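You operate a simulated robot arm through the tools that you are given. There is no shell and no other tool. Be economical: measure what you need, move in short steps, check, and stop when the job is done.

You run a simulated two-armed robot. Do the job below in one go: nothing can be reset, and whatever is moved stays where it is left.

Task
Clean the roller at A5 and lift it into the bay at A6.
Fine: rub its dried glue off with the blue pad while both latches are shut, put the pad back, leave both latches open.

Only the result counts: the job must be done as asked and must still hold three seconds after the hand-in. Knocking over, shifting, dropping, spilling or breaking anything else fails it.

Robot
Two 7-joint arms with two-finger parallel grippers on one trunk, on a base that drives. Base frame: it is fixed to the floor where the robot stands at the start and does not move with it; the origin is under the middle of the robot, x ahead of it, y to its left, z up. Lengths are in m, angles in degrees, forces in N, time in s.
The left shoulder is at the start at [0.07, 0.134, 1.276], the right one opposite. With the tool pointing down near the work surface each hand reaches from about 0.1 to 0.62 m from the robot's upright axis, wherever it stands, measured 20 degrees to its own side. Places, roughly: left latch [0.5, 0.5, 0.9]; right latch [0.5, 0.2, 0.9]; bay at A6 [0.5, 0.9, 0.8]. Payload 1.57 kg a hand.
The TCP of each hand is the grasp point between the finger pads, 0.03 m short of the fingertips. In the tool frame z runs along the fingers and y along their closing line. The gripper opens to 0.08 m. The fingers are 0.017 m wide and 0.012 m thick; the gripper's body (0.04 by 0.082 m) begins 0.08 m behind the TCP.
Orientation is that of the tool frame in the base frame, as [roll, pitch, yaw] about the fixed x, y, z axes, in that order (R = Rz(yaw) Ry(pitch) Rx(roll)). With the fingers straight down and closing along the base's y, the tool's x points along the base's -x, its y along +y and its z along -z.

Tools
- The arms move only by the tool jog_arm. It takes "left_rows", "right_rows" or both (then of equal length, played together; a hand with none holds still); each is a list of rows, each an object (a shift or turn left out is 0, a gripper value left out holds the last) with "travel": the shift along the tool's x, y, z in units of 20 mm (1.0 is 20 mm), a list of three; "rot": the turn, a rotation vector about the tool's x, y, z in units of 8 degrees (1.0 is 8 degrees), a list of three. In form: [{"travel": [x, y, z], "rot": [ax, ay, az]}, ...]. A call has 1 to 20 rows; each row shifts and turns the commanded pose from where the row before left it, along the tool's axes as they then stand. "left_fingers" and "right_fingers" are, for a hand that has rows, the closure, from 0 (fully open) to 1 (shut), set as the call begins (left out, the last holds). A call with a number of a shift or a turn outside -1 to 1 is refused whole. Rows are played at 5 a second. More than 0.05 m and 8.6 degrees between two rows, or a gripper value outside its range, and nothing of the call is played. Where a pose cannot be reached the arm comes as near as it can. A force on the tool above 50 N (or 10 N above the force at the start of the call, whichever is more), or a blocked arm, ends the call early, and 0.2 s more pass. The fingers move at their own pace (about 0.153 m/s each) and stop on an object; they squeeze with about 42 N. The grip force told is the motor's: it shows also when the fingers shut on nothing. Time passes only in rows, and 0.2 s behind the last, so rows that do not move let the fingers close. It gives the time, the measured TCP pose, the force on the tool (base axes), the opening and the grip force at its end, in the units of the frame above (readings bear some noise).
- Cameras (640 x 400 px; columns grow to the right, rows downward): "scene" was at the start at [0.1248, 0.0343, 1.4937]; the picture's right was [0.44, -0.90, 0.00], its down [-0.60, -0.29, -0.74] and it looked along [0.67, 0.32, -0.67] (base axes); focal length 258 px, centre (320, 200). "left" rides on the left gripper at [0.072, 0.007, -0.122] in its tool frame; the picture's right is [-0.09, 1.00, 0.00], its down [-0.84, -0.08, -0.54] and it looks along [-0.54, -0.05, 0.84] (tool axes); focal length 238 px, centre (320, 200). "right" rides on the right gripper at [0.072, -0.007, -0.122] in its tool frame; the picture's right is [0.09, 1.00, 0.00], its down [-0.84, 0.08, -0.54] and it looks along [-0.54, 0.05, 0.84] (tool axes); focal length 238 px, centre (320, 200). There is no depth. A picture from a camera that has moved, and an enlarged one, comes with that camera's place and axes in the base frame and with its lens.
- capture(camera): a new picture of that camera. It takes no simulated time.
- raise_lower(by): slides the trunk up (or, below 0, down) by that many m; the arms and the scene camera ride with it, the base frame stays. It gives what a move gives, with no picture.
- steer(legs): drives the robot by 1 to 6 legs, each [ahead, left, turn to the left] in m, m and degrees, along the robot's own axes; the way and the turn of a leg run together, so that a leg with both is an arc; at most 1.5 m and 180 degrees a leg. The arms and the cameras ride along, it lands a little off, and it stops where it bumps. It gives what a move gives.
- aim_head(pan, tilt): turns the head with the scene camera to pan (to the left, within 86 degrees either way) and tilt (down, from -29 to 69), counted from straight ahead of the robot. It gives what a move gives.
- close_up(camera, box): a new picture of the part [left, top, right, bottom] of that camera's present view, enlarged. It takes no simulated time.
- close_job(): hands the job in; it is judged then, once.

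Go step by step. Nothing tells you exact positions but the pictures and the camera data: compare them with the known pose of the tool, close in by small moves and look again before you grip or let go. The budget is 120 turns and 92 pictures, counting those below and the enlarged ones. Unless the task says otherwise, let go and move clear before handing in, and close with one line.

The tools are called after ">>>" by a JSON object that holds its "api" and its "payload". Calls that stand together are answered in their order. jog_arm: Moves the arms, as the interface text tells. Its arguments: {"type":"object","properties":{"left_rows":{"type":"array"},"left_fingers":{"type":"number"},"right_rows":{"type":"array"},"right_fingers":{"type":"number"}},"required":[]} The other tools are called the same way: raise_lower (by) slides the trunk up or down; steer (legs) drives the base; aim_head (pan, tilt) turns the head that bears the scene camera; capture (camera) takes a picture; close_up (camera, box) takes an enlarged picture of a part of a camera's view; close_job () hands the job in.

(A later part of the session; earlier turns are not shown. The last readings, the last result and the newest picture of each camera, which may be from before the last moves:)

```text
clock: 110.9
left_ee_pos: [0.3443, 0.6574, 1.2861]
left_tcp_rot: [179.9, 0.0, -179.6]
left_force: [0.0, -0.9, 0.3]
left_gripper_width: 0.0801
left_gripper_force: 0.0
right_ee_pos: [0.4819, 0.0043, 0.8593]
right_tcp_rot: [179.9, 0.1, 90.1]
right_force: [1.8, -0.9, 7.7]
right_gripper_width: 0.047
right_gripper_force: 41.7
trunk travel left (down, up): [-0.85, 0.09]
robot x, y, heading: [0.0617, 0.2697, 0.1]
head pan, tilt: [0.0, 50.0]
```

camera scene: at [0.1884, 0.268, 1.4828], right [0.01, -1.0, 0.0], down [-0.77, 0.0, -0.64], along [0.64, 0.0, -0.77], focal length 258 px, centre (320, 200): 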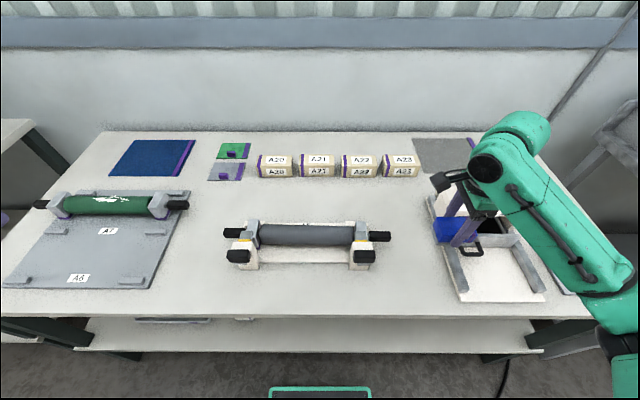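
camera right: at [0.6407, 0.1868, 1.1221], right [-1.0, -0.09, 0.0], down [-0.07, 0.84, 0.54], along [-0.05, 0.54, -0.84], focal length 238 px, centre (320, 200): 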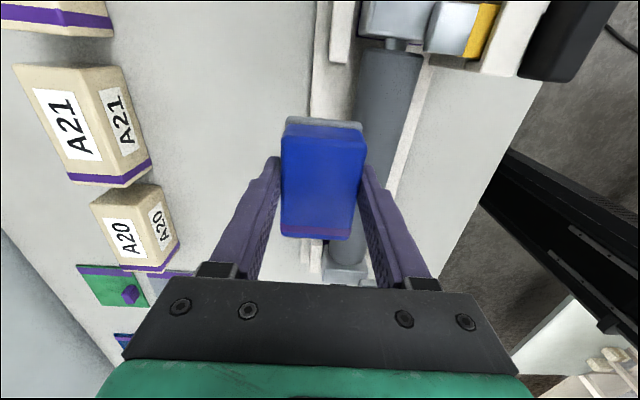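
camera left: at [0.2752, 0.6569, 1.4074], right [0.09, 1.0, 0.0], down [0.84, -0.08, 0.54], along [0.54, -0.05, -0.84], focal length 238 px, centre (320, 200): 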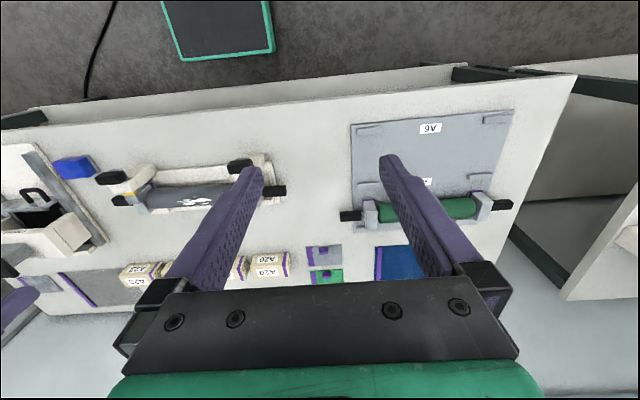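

The pad touches the table. I'll open the fingers, rise straight up, and compare its place with the first picture.

>>> {"api": "jog_arm", "payload": {"right_rows": [{"travel": [0, 0, -0.02]}, {"travel": [0, 0, 0]}, {"travel": [0, 0, 0]}, {"travel": [0, 0, -0.4]}, {"travel": [0, 0, -0.8]}, {"travel": [0, 0, -0.8]}, {"travel": [0, 0, -0.8]}, {"travel": [0, 0, -0.8]}, {"travel": [0, 0, -0.8]}, {"travel": [0, 0, -0.8]}, {"travel": [0, 0, -0.8]}, {"travel": [0, 0, -0.8]}, {"travel": [0, 0, 0]}], "right_fingers": 0}}

>>> {"api": "close_up", "payload": {"camera": "scene", "box": [384, 250, 464, 300]}}

```text
clock: 113.7
left_ee_pos: [0.3446, 0.6578, 1.2858]
left_tcp_rot: [179.9, 0.0, -179.8]
left_force: [0.0, 0.0, -0.6]
left_gripper_width: 0.0802
left_gripper_force: 0.0
right_ee_pos: [0.4804, 0.0035, 0.9958]
right_tcp_rot: [180.0, 0.1, 90.0]
right_force: [-0.5, 0.5, -0.2]
right_gripper_width: 0.08
right_gripper_force: 0.0
trunk travel left (down, up): [-0.85, 0.09]
robot x, y, heading: [0.0606, 0.2645, 0.4]
head pan, tilt: [0.0, 50.0]
```

```text
8.00 times, centred on (424, 275) of scene
camera zoom: at [0.1883, 0.2681, 1.4827], right [0.01, -1.0, 0.0], down [-0.77, 0.0, -0.64], along [0.64, 0.0, -0.77], focal length 2065 px, centre (-512, -400)
```

zoom: 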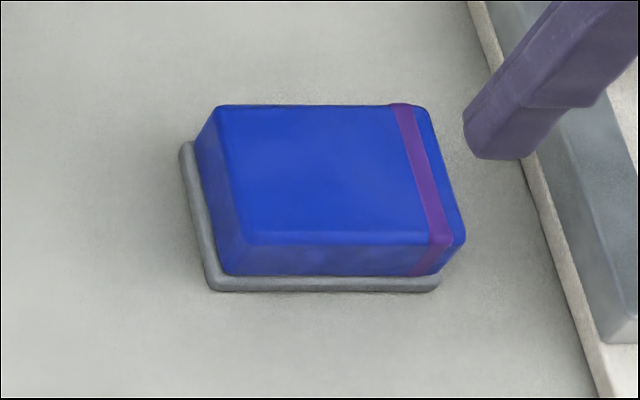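

The pad is back within a few millimetres. Next I'll turn the right hand to neutral while bringing the left hand toward the left latch, then the right one toward the right latch.

>>> {"api": "jog_arm", "payload": {"right_rows": [{"rot": [0, 0, -0.804]}, {"rot": [0, 0, -0.804]}, {"rot": [0, 0, -0.804]}, {"rot": [0, 0, -0.804]}, {"rot": [0, 0, -0.804]}, {"rot": [0, 0, -0.804]}, {"rot": [0, 0, -0.804]}, {"rot": [0, 0, -0.804]}, {"rot": [0, 0, -0.804]}, {"rot": [0, 0, -0.804]}, {"rot": [0, 0, -0.804]}, {"rot": [0, 0, -0.804]}, {"rot": [0, 0, -0.804]}, {"rot": [0, 0, -0.804]}], "left_rows": [{"travel": [-0.48, -0.67, 0.9]}, {"travel": [-0.48, -0.67, 0.9]}, {"travel": [-0.48, -0.67, 0.9]}, {"travel": [-0.48, -0.67, 0.9]}, {"travel": [-0.48, -0.67, 0.9]}, {"travel": [-0.48, -0.67, 0.9]}, {"travel": [-0.48, -0.67, 0.9]}, {"travel": [-0.48, -0.67, 0.9]}, {"travel": [-0.48, -0.67, 0.9]}, {"travel": [-0.48, -0.67, 0.9]}, {"travel": [-0.48, -0.67, 0.9]}, {"travel": [-0.48, -0.67, 0.9]}, {"travel": [-0.48, -0.67, 0.9]}, {"travel": [-0.48, -0.67, 0.9]}]}}

>>> {"api": "jog_arm", "payload": {"right_rows": [{"travel": [-0.1, 0.8, -0.2]}, {"travel": [-0.1, 1, -0.2]}, {"travel": [-0.1, 1, -0.2]}, {"travel": [-0.1, 1, -0.2]}, {"travel": [-0.1, 1, -0.2]}, {"travel": [-0.1, 1, -0.2]}, {"travel": [-0.1, 1, 0]}, {"travel": [0, 0.9, 0]}, {"travel": [0, 0, 0]}]}}

>>> {"api": "capture", "payload": {"camera": "right"}}

>>> {"api": "capture", "payload": {"camera": "left"}}

>>> {"api": "capture", "payload": {"camera": "scene"}}

```text
clock: 116.7
left_ee_pos: [0.4816, 0.4705, 1.0331]
left_tcp_rot: [179.9, 0.0, -179.8]
left_force: [0.3, -0.3, 0.9]
left_gripper_width: 0.0801
left_gripper_force: 0.0
right_ee_pos: [0.4812, 0.0032, 0.9949]
right_tcp_rot: [-180.0, -0.1, -179.8]
right_force: [-0.4, 0.4, 0.4]
right_gripper_width: 0.08
right_gripper_force: 0.1
trunk travel left (down, up): [-0.85, 0.09]
robot x, y, heading: [0.0606, 0.272, 0.5]
head pan, tilt: [0.0, 50.0]
```

```text
clock: 118.7
left_ee_pos: [0.4797, 0.4721, 1.0343]
left_tcp_rot: [179.9, 0.1, -179.8]
left_force: [0.3, -0.1, -0.6]
left_gripper_width: 0.0798
left_gripper_force: 0.1
right_ee_pos: [0.4974, 0.1575, 1.0192]
right_tcp_rot: [-179.8, 0.0, -179.9]
right_force: [-0.3, 0.1, 0.1]
right_gripper_width: 0.0799
right_gripper_force: 0.1
trunk travel left (down, up): [-0.85, 0.09]
robot x, y, heading: [0.0602, 0.2716, 0.3]
head pan, tilt: [0.0, 50.0]
```

```text
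38 pictures are left
camera right: at [0.4249, 0.1511, 1.1416], right [-0.09, 1.0, 0.0], down [0.84, 0.08, 0.54], along [0.54, 0.05, -0.84], focal length 238 px, centre (320, 200)
```

right: 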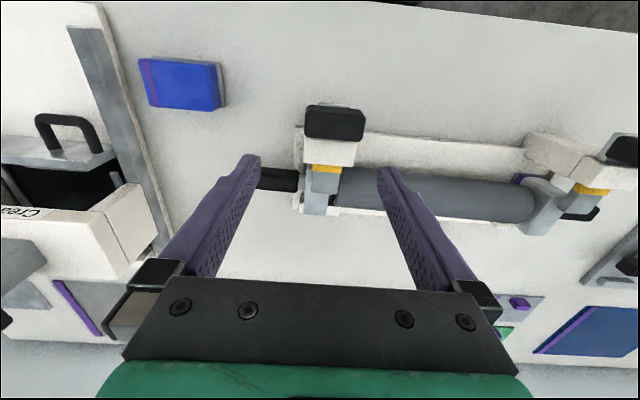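

```text
37 pictures are left
camera left: at [0.4088, 0.4784, 1.1565], right [0.09, 1.0, 0.0], down [0.84, -0.07, 0.54], along [0.54, -0.05, -0.84], focal length 238 px, centre (320, 200)
```

left: 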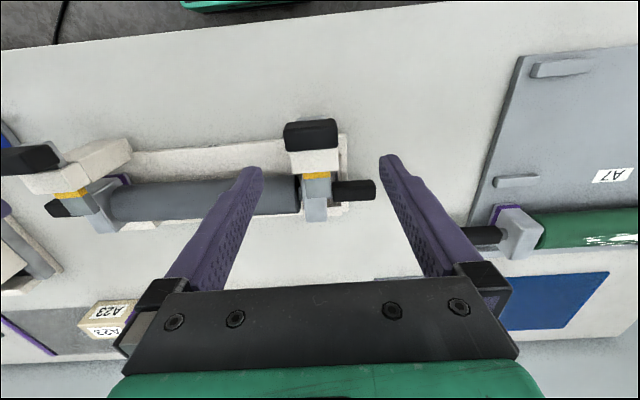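

```text
36 pictures are left
camera scene: at [0.1882, 0.2678, 1.4828], right [0.01, -1.0, 0.0], down [-0.77, 0.0, -0.64], along [0.64, 0.0, -0.77], focal length 258 px, centre (320, 200)
```

scene: 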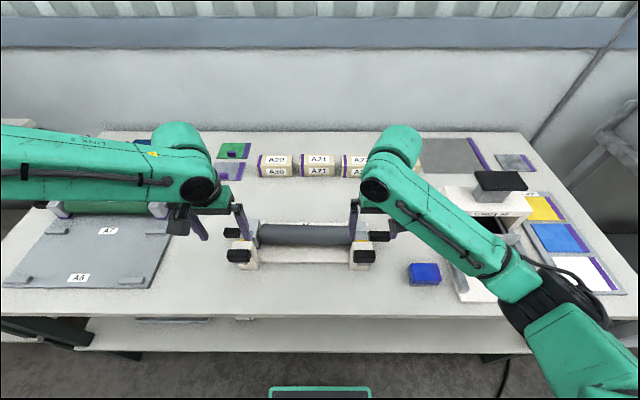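

The latch grips are at about (0.477, 0.166) and (0.477, 0.466), with tops near z=0.95 and about 5 cm wide. I'll lower both open grippers astride them and check.

>>> {"api": "jog_arm", "payload": {"right_rows": [{"travel": [0.5, 0.2, 0.5]}, {"travel": [0.5, 0.2, 0.5]}, {"travel": [0, 0, 0.6]}, {"travel": [0, 0, 0.6]}, {"travel": [0, 0, 0.5]}, {"travel": [0, 0, 0.1]}], "left_rows": [{"travel": [0.15, -0.15, 0.6]}, {"travel": [0.1, -0.15, 0.6]}, {"travel": [0, 0, 0.6]}, {"travel": [0, 0, 0.6]}, {"travel": [0, 0, 0.6]}, {"travel": [0, 0, 0.5]}]}}

>>> {"api": "capture", "payload": {"camera": "right"}}

>>> {"api": "capture", "payload": {"camera": "left"}}

>>> {"api": "close_up", "payload": {"camera": "scene", "box": [200, 180, 424, 320]}}

```text
clock: 120.1
left_ee_pos: [0.4757, 0.4635, 0.9628]
left_tcp_rot: [179.9, 0.1, -179.7]
left_force: [-0.6, 0.9, -0.3]
left_gripper_width: 0.08
left_gripper_force: 0.0
right_ee_pos: [0.4764, 0.1654, 0.9636]
right_tcp_rot: [-179.9, -0.1, -179.9]
right_force: [0.1, -0.2, 0.0]
right_gripper_width: 0.0799
right_gripper_force: 0.0
trunk travel left (down, up): [-0.85, 0.09]
robot x, y, heading: [0.0594, 0.267, 0.2]
head pan, tilt: [0.0, 50.0]
```

```text
35 pictures are left
camera right: at [0.4047, 0.1595, 1.0856], right [-0.09, 1.0, 0.0], down [0.84, 0.08, 0.54], along [0.54, 0.05, -0.84], focal length 238 px, centre (320, 200)
```

right: 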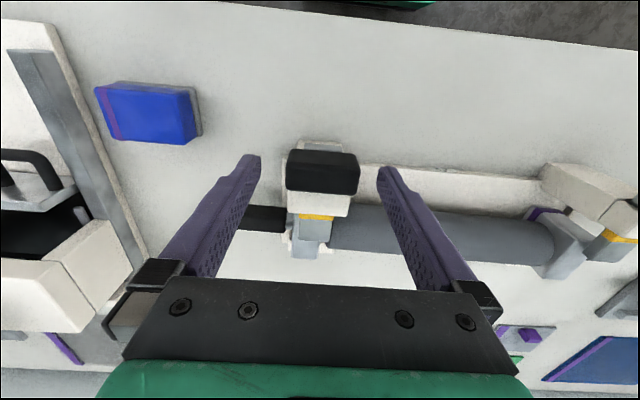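

```text
34 pictures are left
camera left: at [0.4041, 0.4711, 1.0849], right [0.09, 1.0, 0.0], down [0.84, -0.07, 0.54], along [0.54, -0.05, -0.84], focal length 238 px, centre (320, 200)
```

left: 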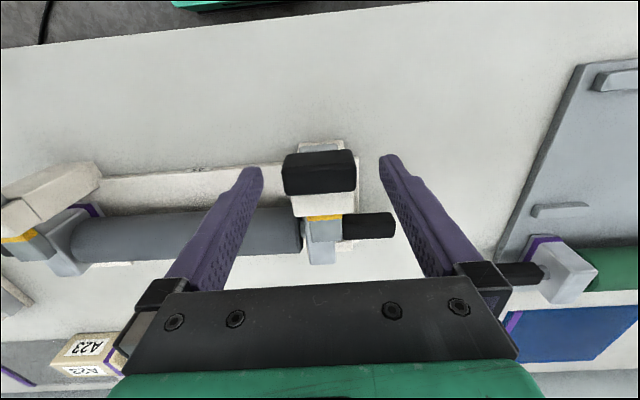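

```text
2.86 times, centred on (312, 250) of scene
camera zoom: at [0.1888, 0.2682, 1.4827], right [0.01, -1.0, 0.0], down [-0.77, 0.0, -0.64], along [0.64, 0.0, -0.77], focal length 738 px, centre (343, 57)
```

zoom: 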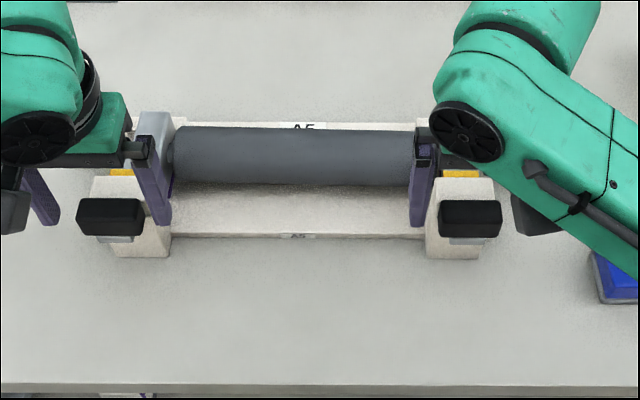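

Both grippers straddle the grips. I'll lower a little more and close.

>>> {"api": "jog_arm", "payload": {"right_rows": [{"travel": [0.2, 0, 0.5]}, {"travel": [0, 0, 0.5]}, {"travel": [0, 0, 0]}], "left_rows": [{"travel": [0.2, 0, 0.5]}, {"travel": [0, 0, 0.5]}, {"travel": [0, 0, 0]}]}}

>>> {"api": "jog_arm", "payload": {"right_rows": [{"travel": [0, 0, 0]}, {"travel": [0, 0, 0]}, {"travel": [0, 0, 0]}, {"travel": [0, 0, 0]}], "left_rows": [{"travel": [0, 0, 0]}, {"travel": [0, 0, 0]}, {"travel": [0, 0, 0]}, {"travel": [0, 0, 0]}], "right_fingers": 1, "left_fingers": 1}}

>>> {"api": "capture", "payload": {"camera": "right"}}

```text
clock: 120.9
left_ee_pos: [0.4696, 0.4654, 0.9435]
left_tcp_rot: [180.0, 0.1, -179.7]
left_force: [-0.2, 0.2, 0.0]
left_gripper_width: 0.08
left_gripper_force: 0.0
right_ee_pos: [0.4713, 0.1649, 0.9443]
right_tcp_rot: [180.0, 0.0, -179.9]
right_force: [0.0, -0.9, 0.8]
right_gripper_width: 0.0799
right_gripper_force: 0.0
trunk travel left (down, up): [-0.85, 0.09]
robot x, y, heading: [0.061, 0.2679, 0.3]
head pan, tilt: [0.0, 50.0]
```

```text
clock: 121.9
left_ee_pos: [0.4703, 0.4638, 0.9437]
left_tcp_rot: [-179.8, 0.2, -179.8]
left_force: [-2.1, -23.9, -2.7]
left_gripper_width: 0.0498
left_gripper_force: 45.0
right_ee_pos: [0.4709, 0.1668, 0.9438]
right_tcp_rot: [179.7, -0.1, -179.7]
right_force: [0.4, 27.2, -5.2]
right_gripper_width: 0.0492
right_gripper_force: 44.9
trunk travel left (down, up): [-0.85, 0.09]
robot x, y, heading: [0.06, 0.2718, 0.4]
head pan, tilt: [0.0, 50.0]
```

```text
32 pictures are left
camera right: at [0.3999, 0.1605, 1.0661], right [-0.1, 1.0, 0.0], down [0.84, 0.08, 0.54], along [0.54, 0.06, -0.84], focal length 238 px, centre (320, 200)
```

right: 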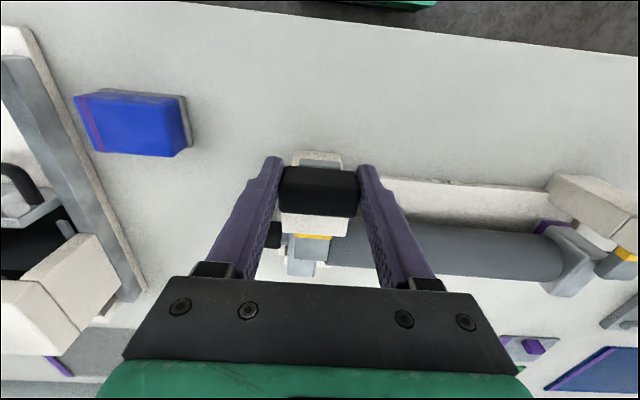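

Both grips are held. I'll relieve the side load and pull gently toward the robot to see how the latches move.

>>> {"api": "jog_arm", "payload": {"right_rows": [{"travel": [0, 0.15, 0]}, {"travel": [0.1, 0, 0]}, {"travel": [0.1, 0, 0]}, {"travel": [0.1, 0, 0]}, {"travel": [0, 0, 0]}], "left_rows": [{"travel": [0, -0.15, 0]}, {"travel": [0.1, 0, 0]}, {"travel": [0.1, 0, 0]}, {"travel": [0.1, 0, 0]}, {"travel": [0, 0, 0]}]}}

```text
clock: 123.1
left_ee_pos: [0.4642, 0.4639, 0.9448]
left_tcp_rot: [179.8, 0.1, -179.6]
left_force: [1.0, 13.7, 15.8]
left_gripper_width: 0.0498
left_gripper_force: 45.2
right_ee_pos: [0.4653, 0.1681, 0.9441]
right_tcp_rot: [-179.7, -0.1, 179.8]
right_force: [0.6, -8.9, -2.2]
right_gripper_width: 0.0493
right_gripper_force: 44.7
trunk travel left (down, up): [-0.85, 0.09]
robot x, y, heading: [0.0599, 0.2711, 0.1]
head pan, tilt: [0.0, 50.0]
```

It moves freely by 6 mm with no resistance. I'll pull a further 15 mm and look.

>>> {"api": "jog_arm", "payload": {"right_rows": [{"travel": [0.2, -0.05, 0]}, {"travel": [0.25, 0, 0]}, {"travel": [0.25, 0, 0]}, {"travel": [0, 0, 0]}], "left_rows": [{"travel": [0.2, 0.05, 0]}, {"travel": [0.25, 0, 0]}, {"travel": [0.25, 0, 0]}, {"travel": [0, 0, 0]}]}}

>>> {"api": "close_up", "payload": {"camera": "scene", "box": [200, 200, 424, 320]}}

>>> {"api": "close_up", "payload": {"camera": "right", "box": [240, 130, 400, 290]}}

```text
clock: 124.1
left_ee_pos: [0.4498, 0.4636, 0.9436]
left_tcp_rot: [179.9, 0.1, -179.6]
left_force: [0.6, 20.7, 15.5]
left_gripper_width: 0.0494
left_gripper_force: 45.4
right_ee_pos: [0.45, 0.1685, 0.9434]
right_tcp_rot: [-179.9, 0.0, 180.0]
right_force: [-0.5, -14.7, -6.6]
right_gripper_width: 0.0496
right_gripper_force: 44.5
trunk travel left (down, up): [-0.85, 0.09]
robot x, y, heading: [0.0631, 0.2742, 0.5]
head pan, tilt: [0.0, 50.0]
```

```text
2.86 times, centred on (312, 260) of scene
camera zoom: at [0.1865, 0.2684, 1.4828], right [0.01, -1.0, 0.0], down [-0.77, 0.0, -0.64], along [0.64, 0.0, -0.77], focal length 738 px, centre (343, 29)
```

zoom: 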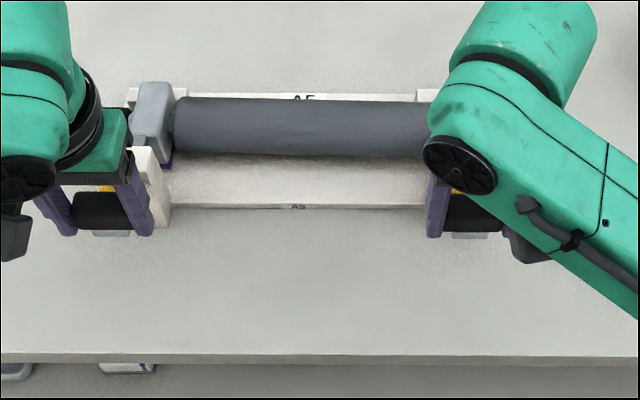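

```text
2.50 times, centred on (320, 210) of right
camera zoom: at [0.3784, 0.1619, 1.0663], right [-0.09, 1.0, 0.0], down [0.84, 0.08, 0.54], along [0.54, 0.05, -0.84], focal length 596 px, centre (320, 175)
```

zoom: 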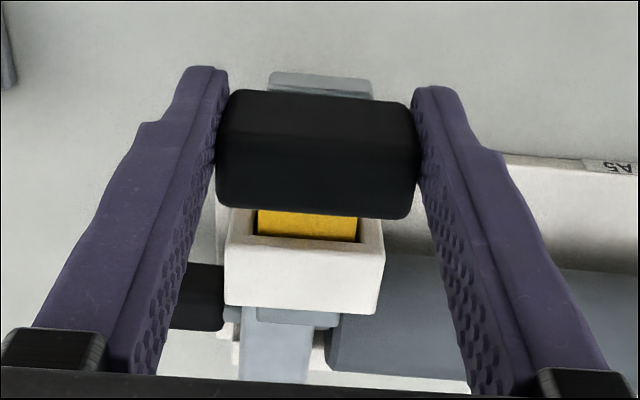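

The bolt slides out; it is clear this is the opening direction. I'll pull until the stop.

>>> {"api": "jog_arm", "payload": {"right_rows": [{"travel": [0.25, -0.05, 0]}, {"travel": [0.25, 0, 0]}, {"travel": [0.25, 0, 0]}, {"travel": [0.25, 0, 0]}, {"travel": [0, 0, 0]}], "left_rows": [{"travel": [0.25, 0.05, 0]}, {"travel": [0.25, 0, 0]}, {"travel": [0.25, 0, 0]}, {"travel": [0.25, 0, 0]}, {"travel": [0, 0, 0]}]}}

>>> {"api": "jog_arm", "payload": {"right_rows": [{"travel": [0.2, 0, 0]}, {"travel": [0.2, 0, 0]}, {"travel": [0, 0, 0]}], "left_rows": [{"travel": [0.2, 0, 0]}, {"travel": [0.2, 0, 0]}, {"travel": [0, 0, 0]}]}}

>>> {"api": "close_up", "payload": {"camera": "right", "box": [240, 130, 400, 290]}}

>>> {"api": "close_up", "payload": {"camera": "left", "box": [240, 130, 400, 290]}}

```text
clock: 125.3
left_ee_pos: [0.4297, 0.4635, 0.945]
left_tcp_rot: [-180.0, 0.2, -179.7]
left_force: [3.6, 8.6, 18.8]
left_gripper_width: 0.0494
left_gripper_force: 45.1
right_ee_pos: [0.4319, 0.1678, 0.943]
right_tcp_rot: [-179.9, 0.1, -179.9]
right_force: [1.8, -4.2, -1.8]
right_gripper_width: 0.0496
right_gripper_force: 45.0
trunk travel left (down, up): [-0.85, 0.09]
robot x, y, heading: [0.0596, 0.269, 0.4]
head pan, tilt: [0.0, 50.0]
```

```text
clock: 126.1
left_ee_pos: [0.4299, 0.4631, 0.942]
left_tcp_rot: [-179.8, 0.0, -179.8]
left_force: [14.9, 6.1, 29.9]
left_gripper_width: 0.0496
left_gripper_force: 44.6
right_ee_pos: [0.4302, 0.167, 0.9442]
right_tcp_rot: [180.0, 0.2, 179.9]
right_force: [26.0, 2.3, 14.1]
right_gripper_width: 0.0495
right_gripper_force: 44.4
trunk travel left (down, up): [-0.85, 0.09]
robot x, y, heading: [0.0593, 0.2698, 0.3]
head pan, tilt: [0.0, 50.0]
```

```text
2.50 times, centred on (320, 210) of right
camera zoom: at [0.3584, 0.1613, 1.066], right [-0.09, 1.0, 0.0], down [0.83, 0.08, 0.55], along [0.54, 0.05, -0.84], focal length 596 px, centre (320, 175)
```

zoom: 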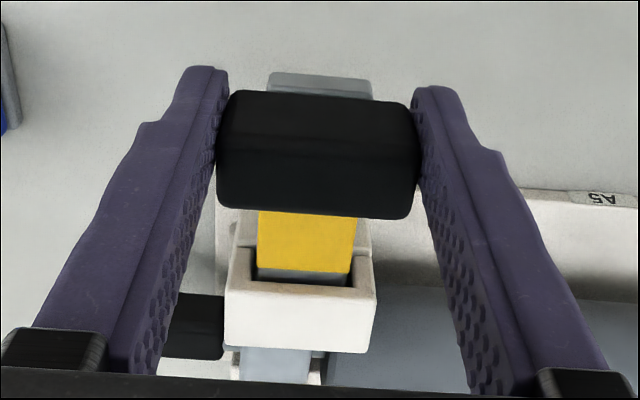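

```text
2.50 times, centred on (320, 210) of left
camera zoom: at [0.3583, 0.4707, 1.0651], right [0.09, 1.0, 0.0], down [0.84, -0.07, 0.54], along [0.54, -0.05, -0.84], focal length 596 px, centre (320, 175)
```

zoom: 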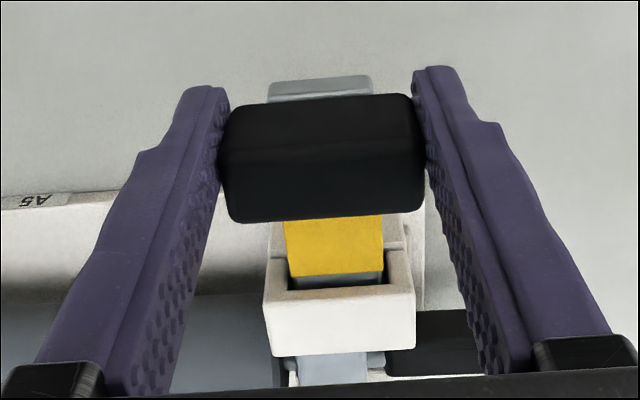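

Both bolts are at their stops (about 41 mm out). I'll release, rise straight up and check they stay open.

>>> {"api": "jog_arm", "payload": {"right_rows": [{"travel": [-0.2, 0, 0]}, {"travel": [0, 0, 0]}, {"travel": [0, 0, 0]}], "left_rows": [{"travel": [-0.2, 0, 0]}, {"travel": [0, 0, 0]}, {"travel": [0, 0, 0]}], "right_fingers": 0, "left_fingers": 0}}

>>> {"api": "jog_arm", "payload": {"right_rows": [{"travel": [0, 0, -0.5]}, {"travel": [0, 0, -0.8]}, {"travel": [0, 0, -0.8]}, {"travel": [0, 0, -0.8]}, {"travel": [0, 0, -0.8]}, {"travel": [0, 0, -0.8]}, {"travel": [0, 0, 0]}], "left_rows": [{"travel": [0, 0, -0.5]}, {"travel": [0, 0, -0.8]}, {"travel": [0, 0, -0.8]}, {"travel": [0, 0, -0.8]}, {"travel": [0, 0, -0.8]}, {"travel": [0, 0, -0.8]}, {"travel": [0, 0, 0]}]}}

>>> {"api": "capture", "payload": {"camera": "right"}}

>>> {"api": "capture", "payload": {"camera": "left"}}

```text
clock: 126.9
left_ee_pos: [0.4272, 0.4635, 0.9442]
left_tcp_rot: [180.0, 0.0, -179.7]
left_force: [-0.3, -0.3, 0.0]
left_gripper_width: 0.0802
left_gripper_force: 0.1
right_ee_pos: [0.4262, 0.1675, 0.9433]
right_tcp_rot: [-179.9, -0.1, -180.0]
right_force: [1.3, -0.6, 0.3]
right_gripper_width: 0.08
right_gripper_force: 0.0
trunk travel left (down, up): [-0.85, 0.09]
robot x, y, heading: [0.0645, 0.2684, 0.2]
head pan, tilt: [0.0, 50.0]
```

```text
clock: 128.5
left_ee_pos: [0.4268, 0.463, 1.0356]
left_tcp_rot: [-179.9, 0.1, -179.7]
left_force: [0.5, 0.1, -0.2]
left_gripper_width: 0.0798
left_gripper_force: 0.0
right_ee_pos: [0.43, 0.1667, 1.0345]
right_tcp_rot: [-179.9, 0.1, -179.9]
right_force: [-0.3, 0.0, -0.3]
right_gripper_width: 0.0802
right_gripper_force: 0.0
trunk travel left (down, up): [-0.85, 0.09]
robot x, y, heading: [0.0633, 0.2678, 0.1]
head pan, tilt: [0.0, 50.0]
```

```text
27 pictures are left
camera right: at [0.3576, 0.1603, 1.1564], right [-0.09, 1.0, 0.0], down [0.84, 0.08, 0.54], along [0.54, 0.05, -0.84], focal length 238 px, centre (320, 200)
```

right: 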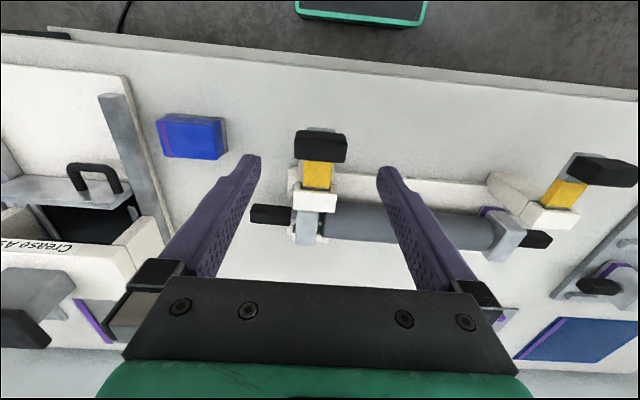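

```text
26 pictures are left
camera left: at [0.3557, 0.4693, 1.1566], right [0.09, 1.0, 0.0], down [0.84, -0.07, 0.54], along [0.54, -0.05, -0.84], focal length 238 px, centre (320, 200)
```

left: 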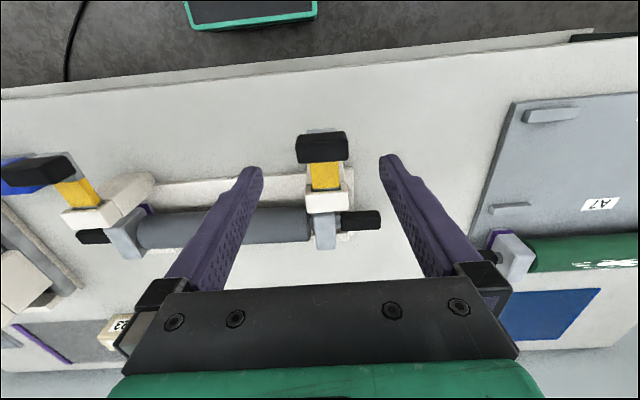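

Both latches are open and stay so. Now for the lift: I'll centre the robot on the roller and turn both hands so their fingers close across the handles.

>>> {"api": "steer", "payload": {"legs": [[0.04, 0.036, 0]]}}

>>> {"api": "jog_arm", "payload": {"right_rows": [{"rot": [0, 0, -0.804], "travel": [0, 0, -0.3]}, {"rot": [0, 0, -0.804], "travel": [0, 0, -0.3]}, {"rot": [0, 0, -0.804], "travel": [0, 0, -0.3]}, {"rot": [0, 0, -0.804], "travel": [0, 0, -0.3]}, {"rot": [0, 0, -0.804], "travel": [0, 0, -0.3]}, {"rot": [0, 0, -0.804]}, {"rot": [0, 0, -0.804]}, {"rot": [0, 0, -0.804]}, {"rot": [0, 0, -0.804]}, {"rot": [0, 0, -0.804]}, {"rot": [0, 0, -0.804]}, {"rot": [0, 0, -0.804]}, {"rot": [0, 0, -0.804]}, {"rot": [0, 0, -0.804]}, {"travel": [0, 0, 0]}], "left_rows": [{"rot": [0, 0, 0.804], "travel": [0, 0, -0.3]}, {"rot": [0, 0, 0.804], "travel": [0, 0, -0.3]}, {"rot": [0, 0, 0.804], "travel": [0, 0, -0.3]}, {"rot": [0, 0, 0.804], "travel": [0, 0, -0.3]}, {"rot": [0, 0, 0.804], "travel": [0, 0, -0.3]}, {"rot": [0, 0, 0.804]}, {"rot": [0, 0, 0.804]}, {"rot": [0, 0, 0.804]}, {"rot": [0, 0, 0.804]}, {"rot": [0, 0, 0.804]}, {"rot": [0, 0, 0.804]}, {"rot": [0, 0, 0.804]}, {"rot": [0, 0, 0.804]}, {"rot": [0, 0, 0.804]}, {"travel": [0, 0, 0]}]}}

```text
clock: 129.4
left_ee_pos: [0.4633, 0.4943, 1.0368]
left_tcp_rot: [179.7, 0.4, -179.7]
left_force: [-0.7, 0.0, 0.1]
left_gripper_width: 0.08
left_gripper_force: 0.1
right_ee_pos: [0.4648, 0.1983, 1.0357]
right_tcp_rot: [179.7, 0.2, -179.9]
right_force: [-0.1, 0.2, 0.2]
right_gripper_width: 0.0799
right_gripper_force: 0.0
trunk travel left (down, up): [-0.85, 0.09]
robot x, y, heading: [0.1018, 0.3051, 0.2]
head pan, tilt: [0.0, 50.0]
```

```text
clock: 132.6
left_ee_pos: [0.4679, 0.4993, 1.0642]
left_tcp_rot: [180.0, 0.0, 90.1]
left_force: [0.2, -0.7, 0.3]
left_gripper_width: 0.0801
left_gripper_force: 0.0
right_ee_pos: [0.4683, 0.2038, 1.0649]
right_tcp_rot: [180.0, -0.1, -89.8]
right_force: [0.2, 0.5, 0.0]
right_gripper_width: 0.0799
right_gripper_force: 0.1
trunk travel left (down, up): [-0.85, 0.09]
robot x, y, heading: [0.1062, 0.3044, 0.4]
head pan, tilt: [0.0, 50.0]
```

Both hands turned cleanly. Moving them above the handles.

>>> {"api": "jog_arm", "payload": {"right_rows": [{"travel": [0.62, -0.67, 0]}, {"travel": [0.62, -0.67, 0]}, {"travel": [0.62, -0.67, 0.3]}, {"travel": [0.62, -0.67, 0.5]}, {"travel": [0.62, -0.67, 0.6]}, {"travel": [0.62, -0.67, 0.6]}, {"travel": [0.62, -0.67, 0.6]}, {"travel": [0.62, -0.67, 0.6]}, {"travel": [0, 0, 0]}], "left_rows": [{"travel": [0.03, 0.67, 0]}, {"travel": [0.03, 0.67, 0]}, {"travel": [0.03, 0.67, 0.3]}, {"travel": [0.03, 0.67, 0.5]}, {"travel": [0.03, 0.67, 0.6]}, {"travel": [0.03, 0.67, 0.6]}, {"travel": [0.03, 0.67, 0.6]}, {"travel": [0.03, 0.67, 0.6]}, {"travel": [0, 0, 0]}]}}

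>>> {"api": "capture", "payload": {"camera": "right"}}

>>> {"api": "capture", "payload": {"camera": "left"}}

>>> {"api": "capture", "payload": {"camera": "scene"}}

```text
clock: 134.6
left_ee_pos: [0.5741, 0.5056, 1.001]
left_tcp_rot: [179.9, 0.0, 90.1]
left_force: [-1.2, 0.0, 0.5]
left_gripper_width: 0.0801
left_gripper_force: 0.0
right_ee_pos: [0.5774, 0.1064, 1.0]
right_tcp_rot: [180.0, -0.2, -90.0]
right_force: [0.2, -0.2, 0.7]
right_gripper_width: 0.0797
right_gripper_force: 0.0
trunk travel left (down, up): [-0.85, 0.09]
robot x, y, heading: [0.1051, 0.3065, 0.5]
head pan, tilt: [0.0, 50.0]
```

```text
25 pictures are left
camera right: at [0.5838, 0.034, 1.1216], right [-1.0, -0.09, 0.0], down [-0.08, 0.84, 0.54], along [-0.05, 0.54, -0.84], focal length 238 px, centre (320, 200)
```

right: 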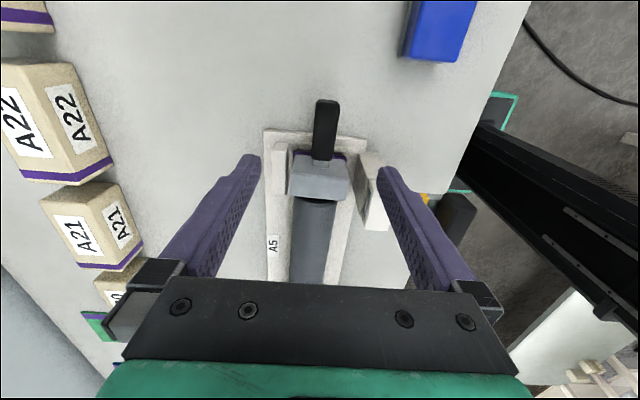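

```text
24 pictures are left
camera left: at [0.5812, 0.5774, 1.1231], right [1.0, -0.09, 0.0], down [-0.07, -0.84, 0.54], along [-0.05, -0.54, -0.84], focal length 238 px, centre (320, 200)
```

left: 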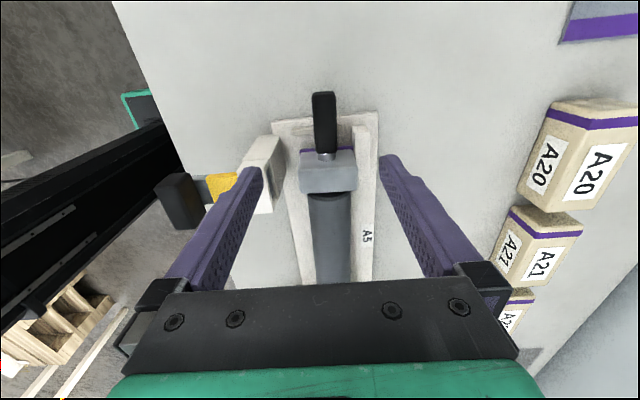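

```text
23 pictures are left
camera scene: at [0.2277, 0.3049, 1.4828], right [0.01, -1.0, 0.0], down [-0.77, 0.0, -0.64], along [0.64, 0.0, -0.77], focal length 258 px, centre (320, 200)
```

scene: 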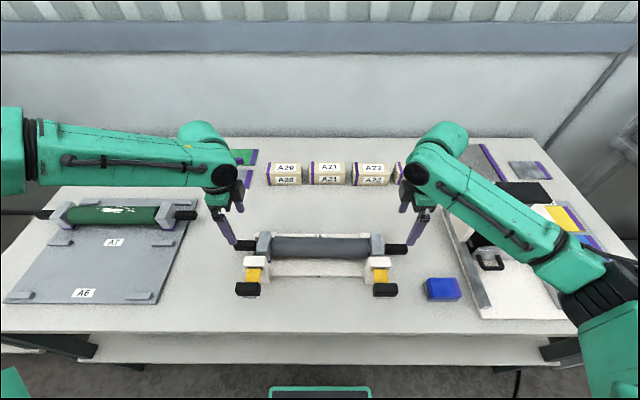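

Handles lie between the fingers. I'll correct slightly and lower both hands to handle height (TCP z≈0.873).

>>> {"api": "jog_arm", "payload": {"right_rows": [{"travel": [0, 0.22, 0.5]}, {"travel": [0, 0, 0.8]}, {"travel": [0, 0, 0.8]}, {"travel": [0, 0, 0.8]}, {"travel": [0, 0, 0.8]}, {"travel": [0, 0, 0.6]}, {"travel": [0, 0, 0]}], "left_rows": [{"travel": [0.3, 0.15, 0.5]}, {"travel": [0, 0, 0.8]}, {"travel": [0, 0, 0.8]}, {"travel": [0, 0, 0.8]}, {"travel": [0, 0, 0.8]}, {"travel": [0, 0, 0.6]}, {"travel": [0, 0, 0]}]}}

>>> {"api": "capture", "payload": {"camera": "right"}}

>>> {"api": "capture", "payload": {"camera": "left"}}

```text
clock: 136.2
left_ee_pos: [0.5648, 0.518, 0.927]
left_tcp_rot: [179.9, -0.1, 90.2]
left_force: [0.3, 0.4, 0.4]
left_gripper_width: 0.0798
left_gripper_force: 0.2
left hand out of reach, approached as far as the arm can: row 5, 6
right_ee_pos: [0.5716, 0.104, 0.9127]
right_tcp_rot: [179.9, 0.0, -89.8]
right_force: [0.1, 0.8, 0.0]
right_gripper_width: 0.08
right_gripper_force: 0.1
trunk travel left (down, up): [-0.85, 0.09]
robot x, y, heading: [0.1019, 0.3081, 0.4]
head pan, tilt: [0.0, 50.0]
```

```text
22 pictures are left
camera right: at [0.5789, 0.0319, 1.0347], right [-1.0, -0.09, 0.0], down [-0.08, 0.84, 0.54], along [-0.05, 0.54, -0.84], focal length 238 px, centre (320, 200)
```

right: 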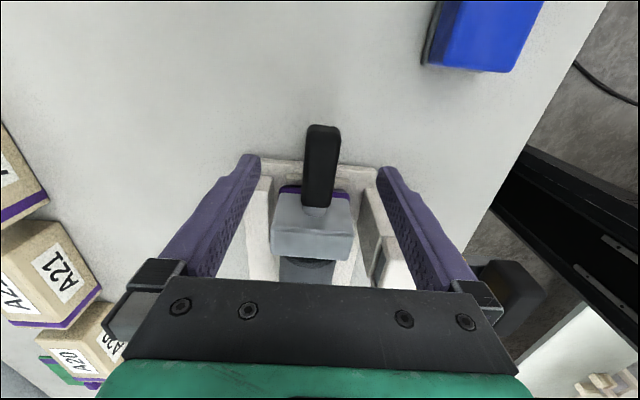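

```text
21 pictures are left
camera left: at [0.5707, 0.5907, 1.0503], right [1.0, -0.09, 0.0], down [-0.08, -0.84, 0.54], along [-0.05, -0.54, -0.84], focal length 238 px, centre (320, 200)
```

left: 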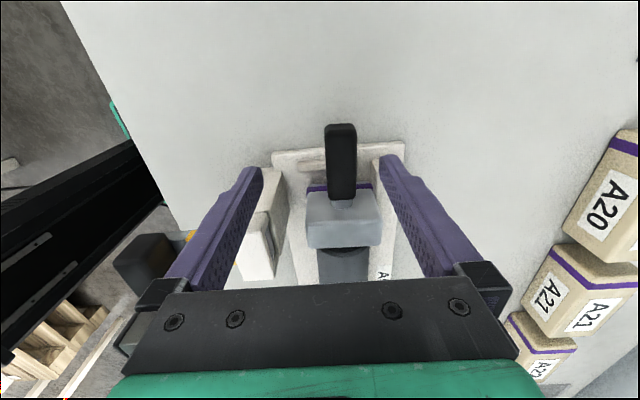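

The left arm hits a limit at this height, so I'll raise both hands relative to the shoulders and lower the trunk instead.

>>> {"api": "jog_arm", "payload": {"right_rows": [{"travel": [0, 0, -0.8]}, {"travel": [0, 0, -0.8]}, {"travel": [0, 0, -0.8]}, {"travel": [0, 0, -0.8]}, {"travel": [0, 0, -0.8]}, {"travel": [0, 0, -0.8]}, {"travel": [0, 0, -0.4]}, {"travel": [0, 0, 0]}], "left_rows": [{"travel": [0, 0, -0.8]}, {"travel": [0, 0, -0.8]}, {"travel": [0, 0, -0.8]}, {"travel": [0, 0, -0.8]}, {"travel": [0, 0, -0.8]}, {"travel": [0, 0, -0.8]}, {"travel": [0, 0, -0.4]}, {"travel": [0, 0, 0]}]}}

>>> {"api": "raise_lower", "payload": {"by": -0.1}}

>>> {"api": "capture", "payload": {"camera": "scene"}}

```text
clock: 138.0
left_ee_pos: [0.5647, 0.5168, 1.0323]
left_tcp_rot: [-180.0, 0.0, 90.1]
left_force: [-0.6, 0.2, 0.4]
left_gripper_width: 0.0801
left_gripper_force: 0.0
right_ee_pos: [0.5712, 0.1043, 1.0176]
right_tcp_rot: [-180.0, -0.1, -89.8]
right_force: [-0.8, -0.3, 0.1]
right_gripper_width: 0.0801
right_gripper_force: 0.1
trunk travel left (down, up): [-0.85, 0.09]
robot x, y, heading: [0.1016, 0.3064, 0.4]
head pan, tilt: [0.0, 50.0]
```

```text
clock: 139.3
left_ee_pos: [0.5656, 0.5165, 0.9312]
left_tcp_rot: [179.9, 0.0, 90.3]
left_force: [0.1, 0.3, -0.3]
left_gripper_width: 0.0801
left_gripper_force: 0.2
right_ee_pos: [0.5717, 0.1038, 0.9174]
right_tcp_rot: [180.0, 0.0, -89.9]
right_force: [0.1, 0.3, -0.5]
right_gripper_width: 0.0797
right_gripper_force: 0.0
trunk travel left (down, up): [-0.75, 0.19]
robot x, y, heading: [0.1016, 0.3088, 0.3]
head pan, tilt: [0.0, 50.0]
```

```text
20 pictures are left
camera scene: at [0.2281, 0.3047, 1.3828], right [0.01, -1.0, 0.0], down [-0.77, 0.0, -0.64], along [0.64, 0.0, -0.77], focal length 258 px, centre (320, 200)
```

scene: 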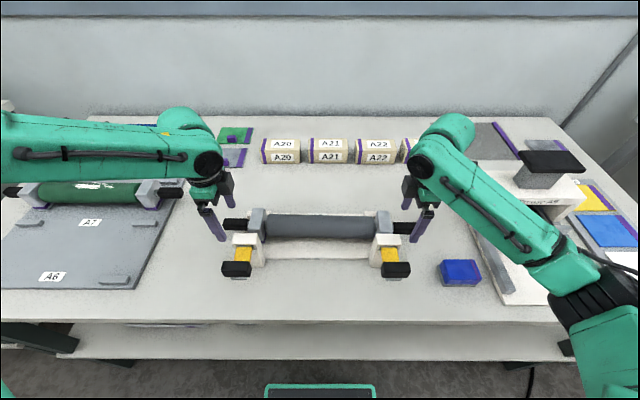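

Now lower both to the handles, correcting the left hand's offset.

>>> {"api": "jog_arm", "payload": {"left_rows": [{"travel": [-0.14, 0.3, 0]}, {"travel": [-0.13, 0.27, 0.2]}, {"travel": [0, 0, 0.7]}, {"travel": [0, 0, 0.7]}, {"travel": [0, 0, 0.7]}, {"travel": [0, 0, 0.6]}, {"travel": [0, 0, 0]}], "right_rows": [{"travel": [0, 0, 0]}, {"travel": [0, 0, 0.2]}, {"travel": [0, 0, 0.5]}, {"travel": [0, 0, 0.5]}, {"travel": [0, 0, 0.5]}, {"travel": [0, 0, 0.5]}, {"travel": [0, 0, 0]}]}}

>>> {"api": "capture", "payload": {"camera": "right"}}

>>> {"api": "capture", "payload": {"camera": "left"}}

```text
clock: 140.9
left_ee_pos: [0.5762, 0.5124, 0.873]
left_tcp_rot: [179.8, 0.0, 90.2]
left_force: [-0.2, -0.4, 0.3]
left_gripper_width: 0.0798
left_gripper_force: 0.1
right_ee_pos: [0.5712, 0.1043, 0.8753]
right_tcp_rot: [180.0, -0.1, -89.9]
right_force: [0.4, 0.6, 0.8]
right_gripper_width: 0.0801
right_gripper_force: 0.1
trunk travel left (down, up): [-0.75, 0.19]
robot x, y, heading: [0.1002, 0.3055, 0.1]
head pan, tilt: [0.0, 50.0]
```

```text
19 pictures are left
camera right: at [0.5798, 0.033, 0.9966], right [-1.0, -0.09, 0.0], down [-0.08, 0.84, 0.54], along [-0.05, 0.54, -0.84], focal length 238 px, centre (320, 200)
```

right: 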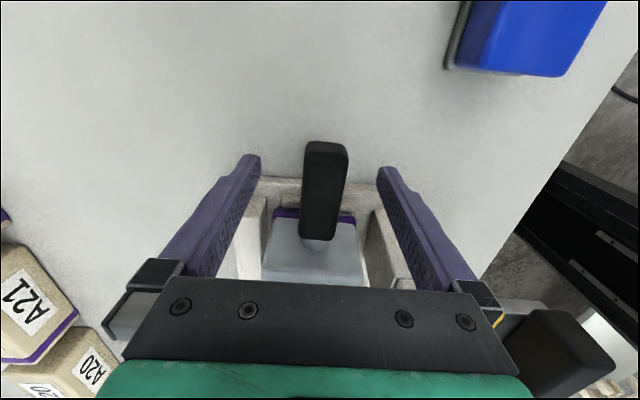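

```text
18 pictures are left
camera left: at [0.5822, 0.5842, 0.9958], right [1.0, -0.09, 0.0], down [-0.07, -0.84, 0.54], along [-0.05, -0.54, -0.84], focal length 238 px, centre (320, 200)
```

left: 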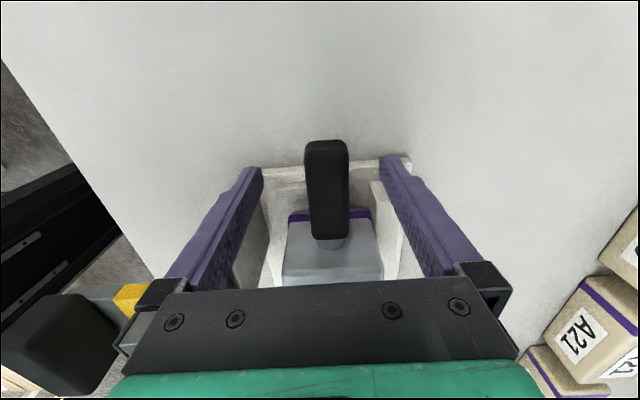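

Both handles are centred between the fingers. Closing both grippers.

>>> {"api": "jog_arm", "payload": {"right_rows": [{"travel": [0, 0, 0]}, {"travel": [0, 0, 0]}, {"travel": [0, 0, 0]}, {"travel": [0, 0, 0]}, {"travel": [0, 0, 0]}], "left_rows": [{"travel": [0, 0, 0]}, {"travel": [0, 0, 0]}, {"travel": [0, 0, 0]}, {"travel": [0, 0, 0]}, {"travel": [0, 0, 0]}], "right_fingers": 1, "left_fingers": 1}}

>>> {"api": "jog_arm", "payload": {"right_rows": [{"travel": [0, 0, -0.1]}, {"travel": [0, 0, -0.2]}, {"travel": [0, 0, -0.3]}, {"travel": [0, 0, -0.3]}, {"travel": [0, 0, 0]}], "left_rows": [{"travel": [0, 0, -0.1]}, {"travel": [0, 0, -0.2]}, {"travel": [0, 0, -0.3]}, {"travel": [0, 0, -0.3]}, {"travel": [0, 0, 0]}]}}

>>> {"api": "close_up", "payload": {"camera": "scene", "box": [200, 180, 440, 330]}}

```text
clock: 142.1
left_ee_pos: [0.5769, 0.5121, 0.8729]
left_tcp_rot: [179.9, 0.0, 90.2]
left_force: [3.8, 2.7, 10.9]
left_gripper_width: 0.024
left_gripper_force: 35.6
right_ee_pos: [0.5726, 0.1052, 0.8738]
right_tcp_rot: [-180.0, 0.0, -89.9]
right_force: [2.5, 1.7, -0.9]
right_gripper_width: 0.0237
right_gripper_force: 36.2
trunk travel left (down, up): [-0.75, 0.19]
robot x, y, heading: [0.1019, 0.3062, 0.5]
head pan, tilt: [0.0, 50.0]
```

```text
clock: 143.3
left_ee_pos: [0.5758, 0.5112, 0.8907]
left_tcp_rot: [-179.8, 0.0, 90.2]
left_force: [-3.7, 1.7, -6.0]
left_gripper_width: 0.024
left_gripper_force: 35.5
right_ee_pos: [0.5732, 0.1041, 0.8916]
right_tcp_rot: [179.9, -0.1, -90.0]
right_force: [3.5, -1.6, -6.9]
right_gripper_width: 0.0235
right_gripper_force: 36.1
trunk travel left (down, up): [-0.75, 0.19]
robot x, y, heading: [0.1016, 0.304, 0.4]
head pan, tilt: [0.0, 50.0]
```

```text
2.67 times, centred on (320, 255) of scene
camera zoom: at [0.2305, 0.3047, 1.3825], right [0.01, -1.0, 0.0], down [-0.77, 0.0, -0.64], along [0.64, 0.0, -0.77], focal length 688 px, centre (320, 53)
```

zoom: 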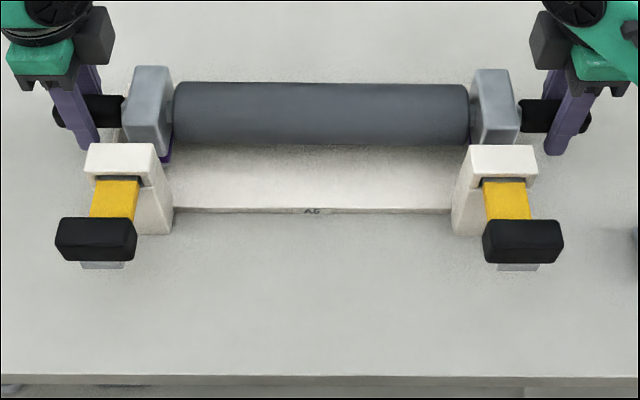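

The roller is up, about 6.5 N per hand. I'll raise it well clear and drive left to the A6 bay.

>>> {"api": "jog_arm", "payload": {"right_rows": [{"travel": [0, 0, -0.3]}, {"travel": [0, 0, -0.4]}, {"travel": [0, 0, -0.4]}, {"travel": [0, 0, -0.4]}, {"travel": [0, 0, -0.4]}, {"travel": [0, 0, -0.4]}, {"travel": [0, 0, -0.4]}, {"travel": [0, 0, -0.4]}, {"travel": [0, 0, -0.4]}, {"travel": [0, 0, -0.4]}, {"travel": [0, 0, -0.3]}, {"travel": [0, 0, 0]}], "left_rows": [{"travel": [0, 0, -0.3]}, {"travel": [0, 0, -0.4]}, {"travel": [0, 0, -0.4]}, {"travel": [0, 0, -0.4]}, {"travel": [0, 0, -0.4]}, {"travel": [0, 0, -0.4]}, {"travel": [0, 0, -0.4]}, {"travel": [0, 0, -0.4]}, {"travel": [0, 0, -0.4]}, {"travel": [0, 0, -0.4]}, {"travel": [0, 0, -0.3]}, {"travel": [0, 0, 0]}]}}

>>> {"api": "steer", "payload": {"legs": [[0, 0.3, 0], [0, 0.295, 0]]}}

>>> {"api": "capture", "payload": {"camera": "scene"}}

```text
clock: 145.9
left_ee_pos: [0.5767, 0.5119, 0.9741]
left_tcp_rot: [-179.9, -0.1, 90.2]
left_force: [-4.4, 3.2, -7.8]
left_gripper_width: 0.0241
left_gripper_force: 36.6
right_ee_pos: [0.5733, 0.1046, 0.9753]
right_tcp_rot: [180.0, -0.2, -90.0]
right_force: [4.6, -3.0, -5.4]
right_gripper_width: 0.0242
right_gripper_force: 36.2
trunk travel left (down, up): [-0.75, 0.19]
robot x, y, heading: [0.1031, 0.3051, 0.1]
head pan, tilt: [0.0, 50.0]
```

```text
clock: 149.6
left_ee_pos: [0.5727, 1.1112, 0.9738]
left_tcp_rot: [-179.8, -0.1, 90.0]
left_force: [-1.9, 4.0, -6.1]
left_gripper_width: 0.0239
left_gripper_force: 36.4
right_ee_pos: [0.5689, 0.7039, 0.9748]
right_tcp_rot: [180.0, 0.1, -90.0]
right_force: [3.4, -4.9, -6.9]
right_gripper_width: 0.0241
right_gripper_force: 36.0
trunk travel left (down, up): [-0.75, 0.19]
robot x, y, heading: [0.0962, 0.9045, 0.3]
head pan, tilt: [0.0, 50.0]
```

```text
16 pictures are left
camera scene: at [0.2261, 0.9042, 1.3825], right [0.0, -1.0, 0.0], down [-0.77, 0.0, -0.64], along [0.64, 0.0, -0.77], focal length 258 px, centre (320, 200)
```

scene: 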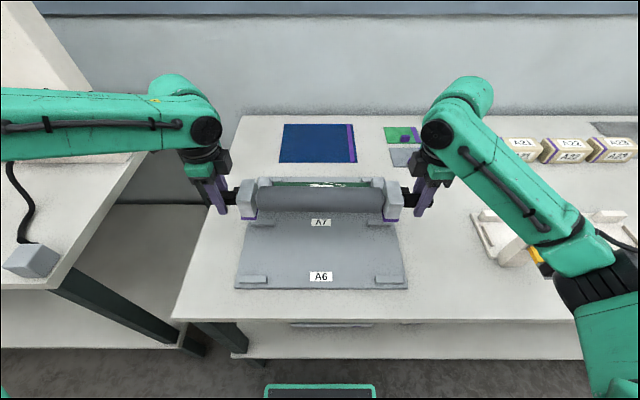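

The roller hangs above the plate. I'll measure the bay's nubs.

>>> {"api": "close_up", "payload": {"camera": "scene", "box": [220, 165, 436, 300]}}

```text
2.96 times, centred on (328, 232) of scene
camera zoom: at [0.2261, 0.9042, 1.3825], right [0.0, -1.0, 0.0], down [-0.77, 0.0, -0.64], along [0.64, 0.0, -0.77], focal length 765 px, centre (296, 104)
```

zoom: 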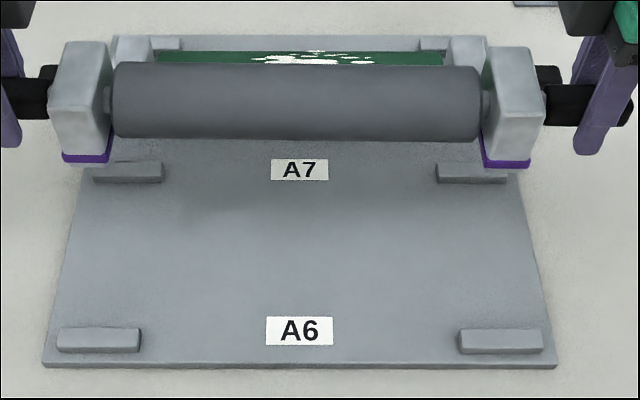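

The bay's nubs run x≈0.466 to 0.603 and are centred at y≈0.901, so the axis target is x≈0.535. I'll shift the roller there together and lower it partway.

>>> {"api": "jog_arm", "payload": {"right_rows": [{"travel": [0.05, 0.25, 0]}, {"travel": [0.05, 0.35, 0]}, {"travel": [0.05, 0.4, 0]}, {"travel": [0.05, 0.4, 0]}, {"travel": [0, 0.25, 0]}, {"travel": [0, 0.15, 0.2]}, {"travel": [0, 0, 0.4]}, {"travel": [0, 0, 0.5]}, {"travel": [0, 0, 0.5]}, {"travel": [0, 0, 0.5]}, {"travel": [0, 0, 0.3]}, {"travel": [0, 0, 0]}], "left_rows": [{"travel": [-0.05, -0.25, 0]}, {"travel": [-0.05, -0.35, 0]}, {"travel": [-0.05, -0.4, 0]}, {"travel": [-0.05, -0.4, 0]}, {"travel": [0, -0.25, 0]}, {"travel": [0, -0.15, 0.2]}, {"travel": [0, 0, 0.4]}, {"travel": [0, 0, 0.5]}, {"travel": [0, 0, 0.5]}, {"travel": [0, 0, 0.5]}, {"travel": [0, 0, 0.3]}, {"travel": [0, 0, 0]}]}}

>>> {"api": "close_up", "payload": {"camera": "scene", "box": [220, 165, 436, 300]}}

```text
clock: 152.2
left_ee_pos: [0.5382, 1.1081, 0.9266]
left_tcp_rot: [-179.9, 0.0, 90.0]
left_force: [-3.9, -3.6, -7.0]
left_gripper_width: 0.0241
left_gripper_force: 36.6
right_ee_pos: [0.5324, 0.701, 0.9276]
right_tcp_rot: [179.9, 0.0, -90.1]
right_force: [3.8, 4.5, -6.3]
right_gripper_width: 0.024
right_gripper_force: 35.9
trunk travel left (down, up): [-0.75, 0.19]
robot x, y, heading: [0.099, 0.9045, 0.2]
head pan, tilt: [0.0, 50.0]
```

```text
2.96 times, centred on (328, 232) of scene
camera zoom: at [0.2257, 0.9059, 1.3825], right [0.0, -1.0, 0.0], down [-0.77, 0.0, -0.64], along [0.64, 0.0, -0.77], focal length 765 px, centre (296, 104)
```

zoom: 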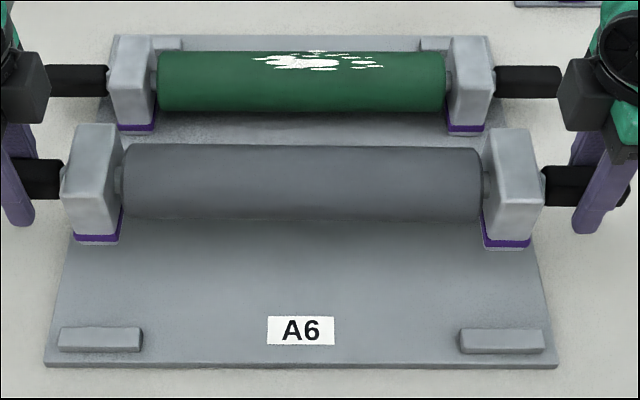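

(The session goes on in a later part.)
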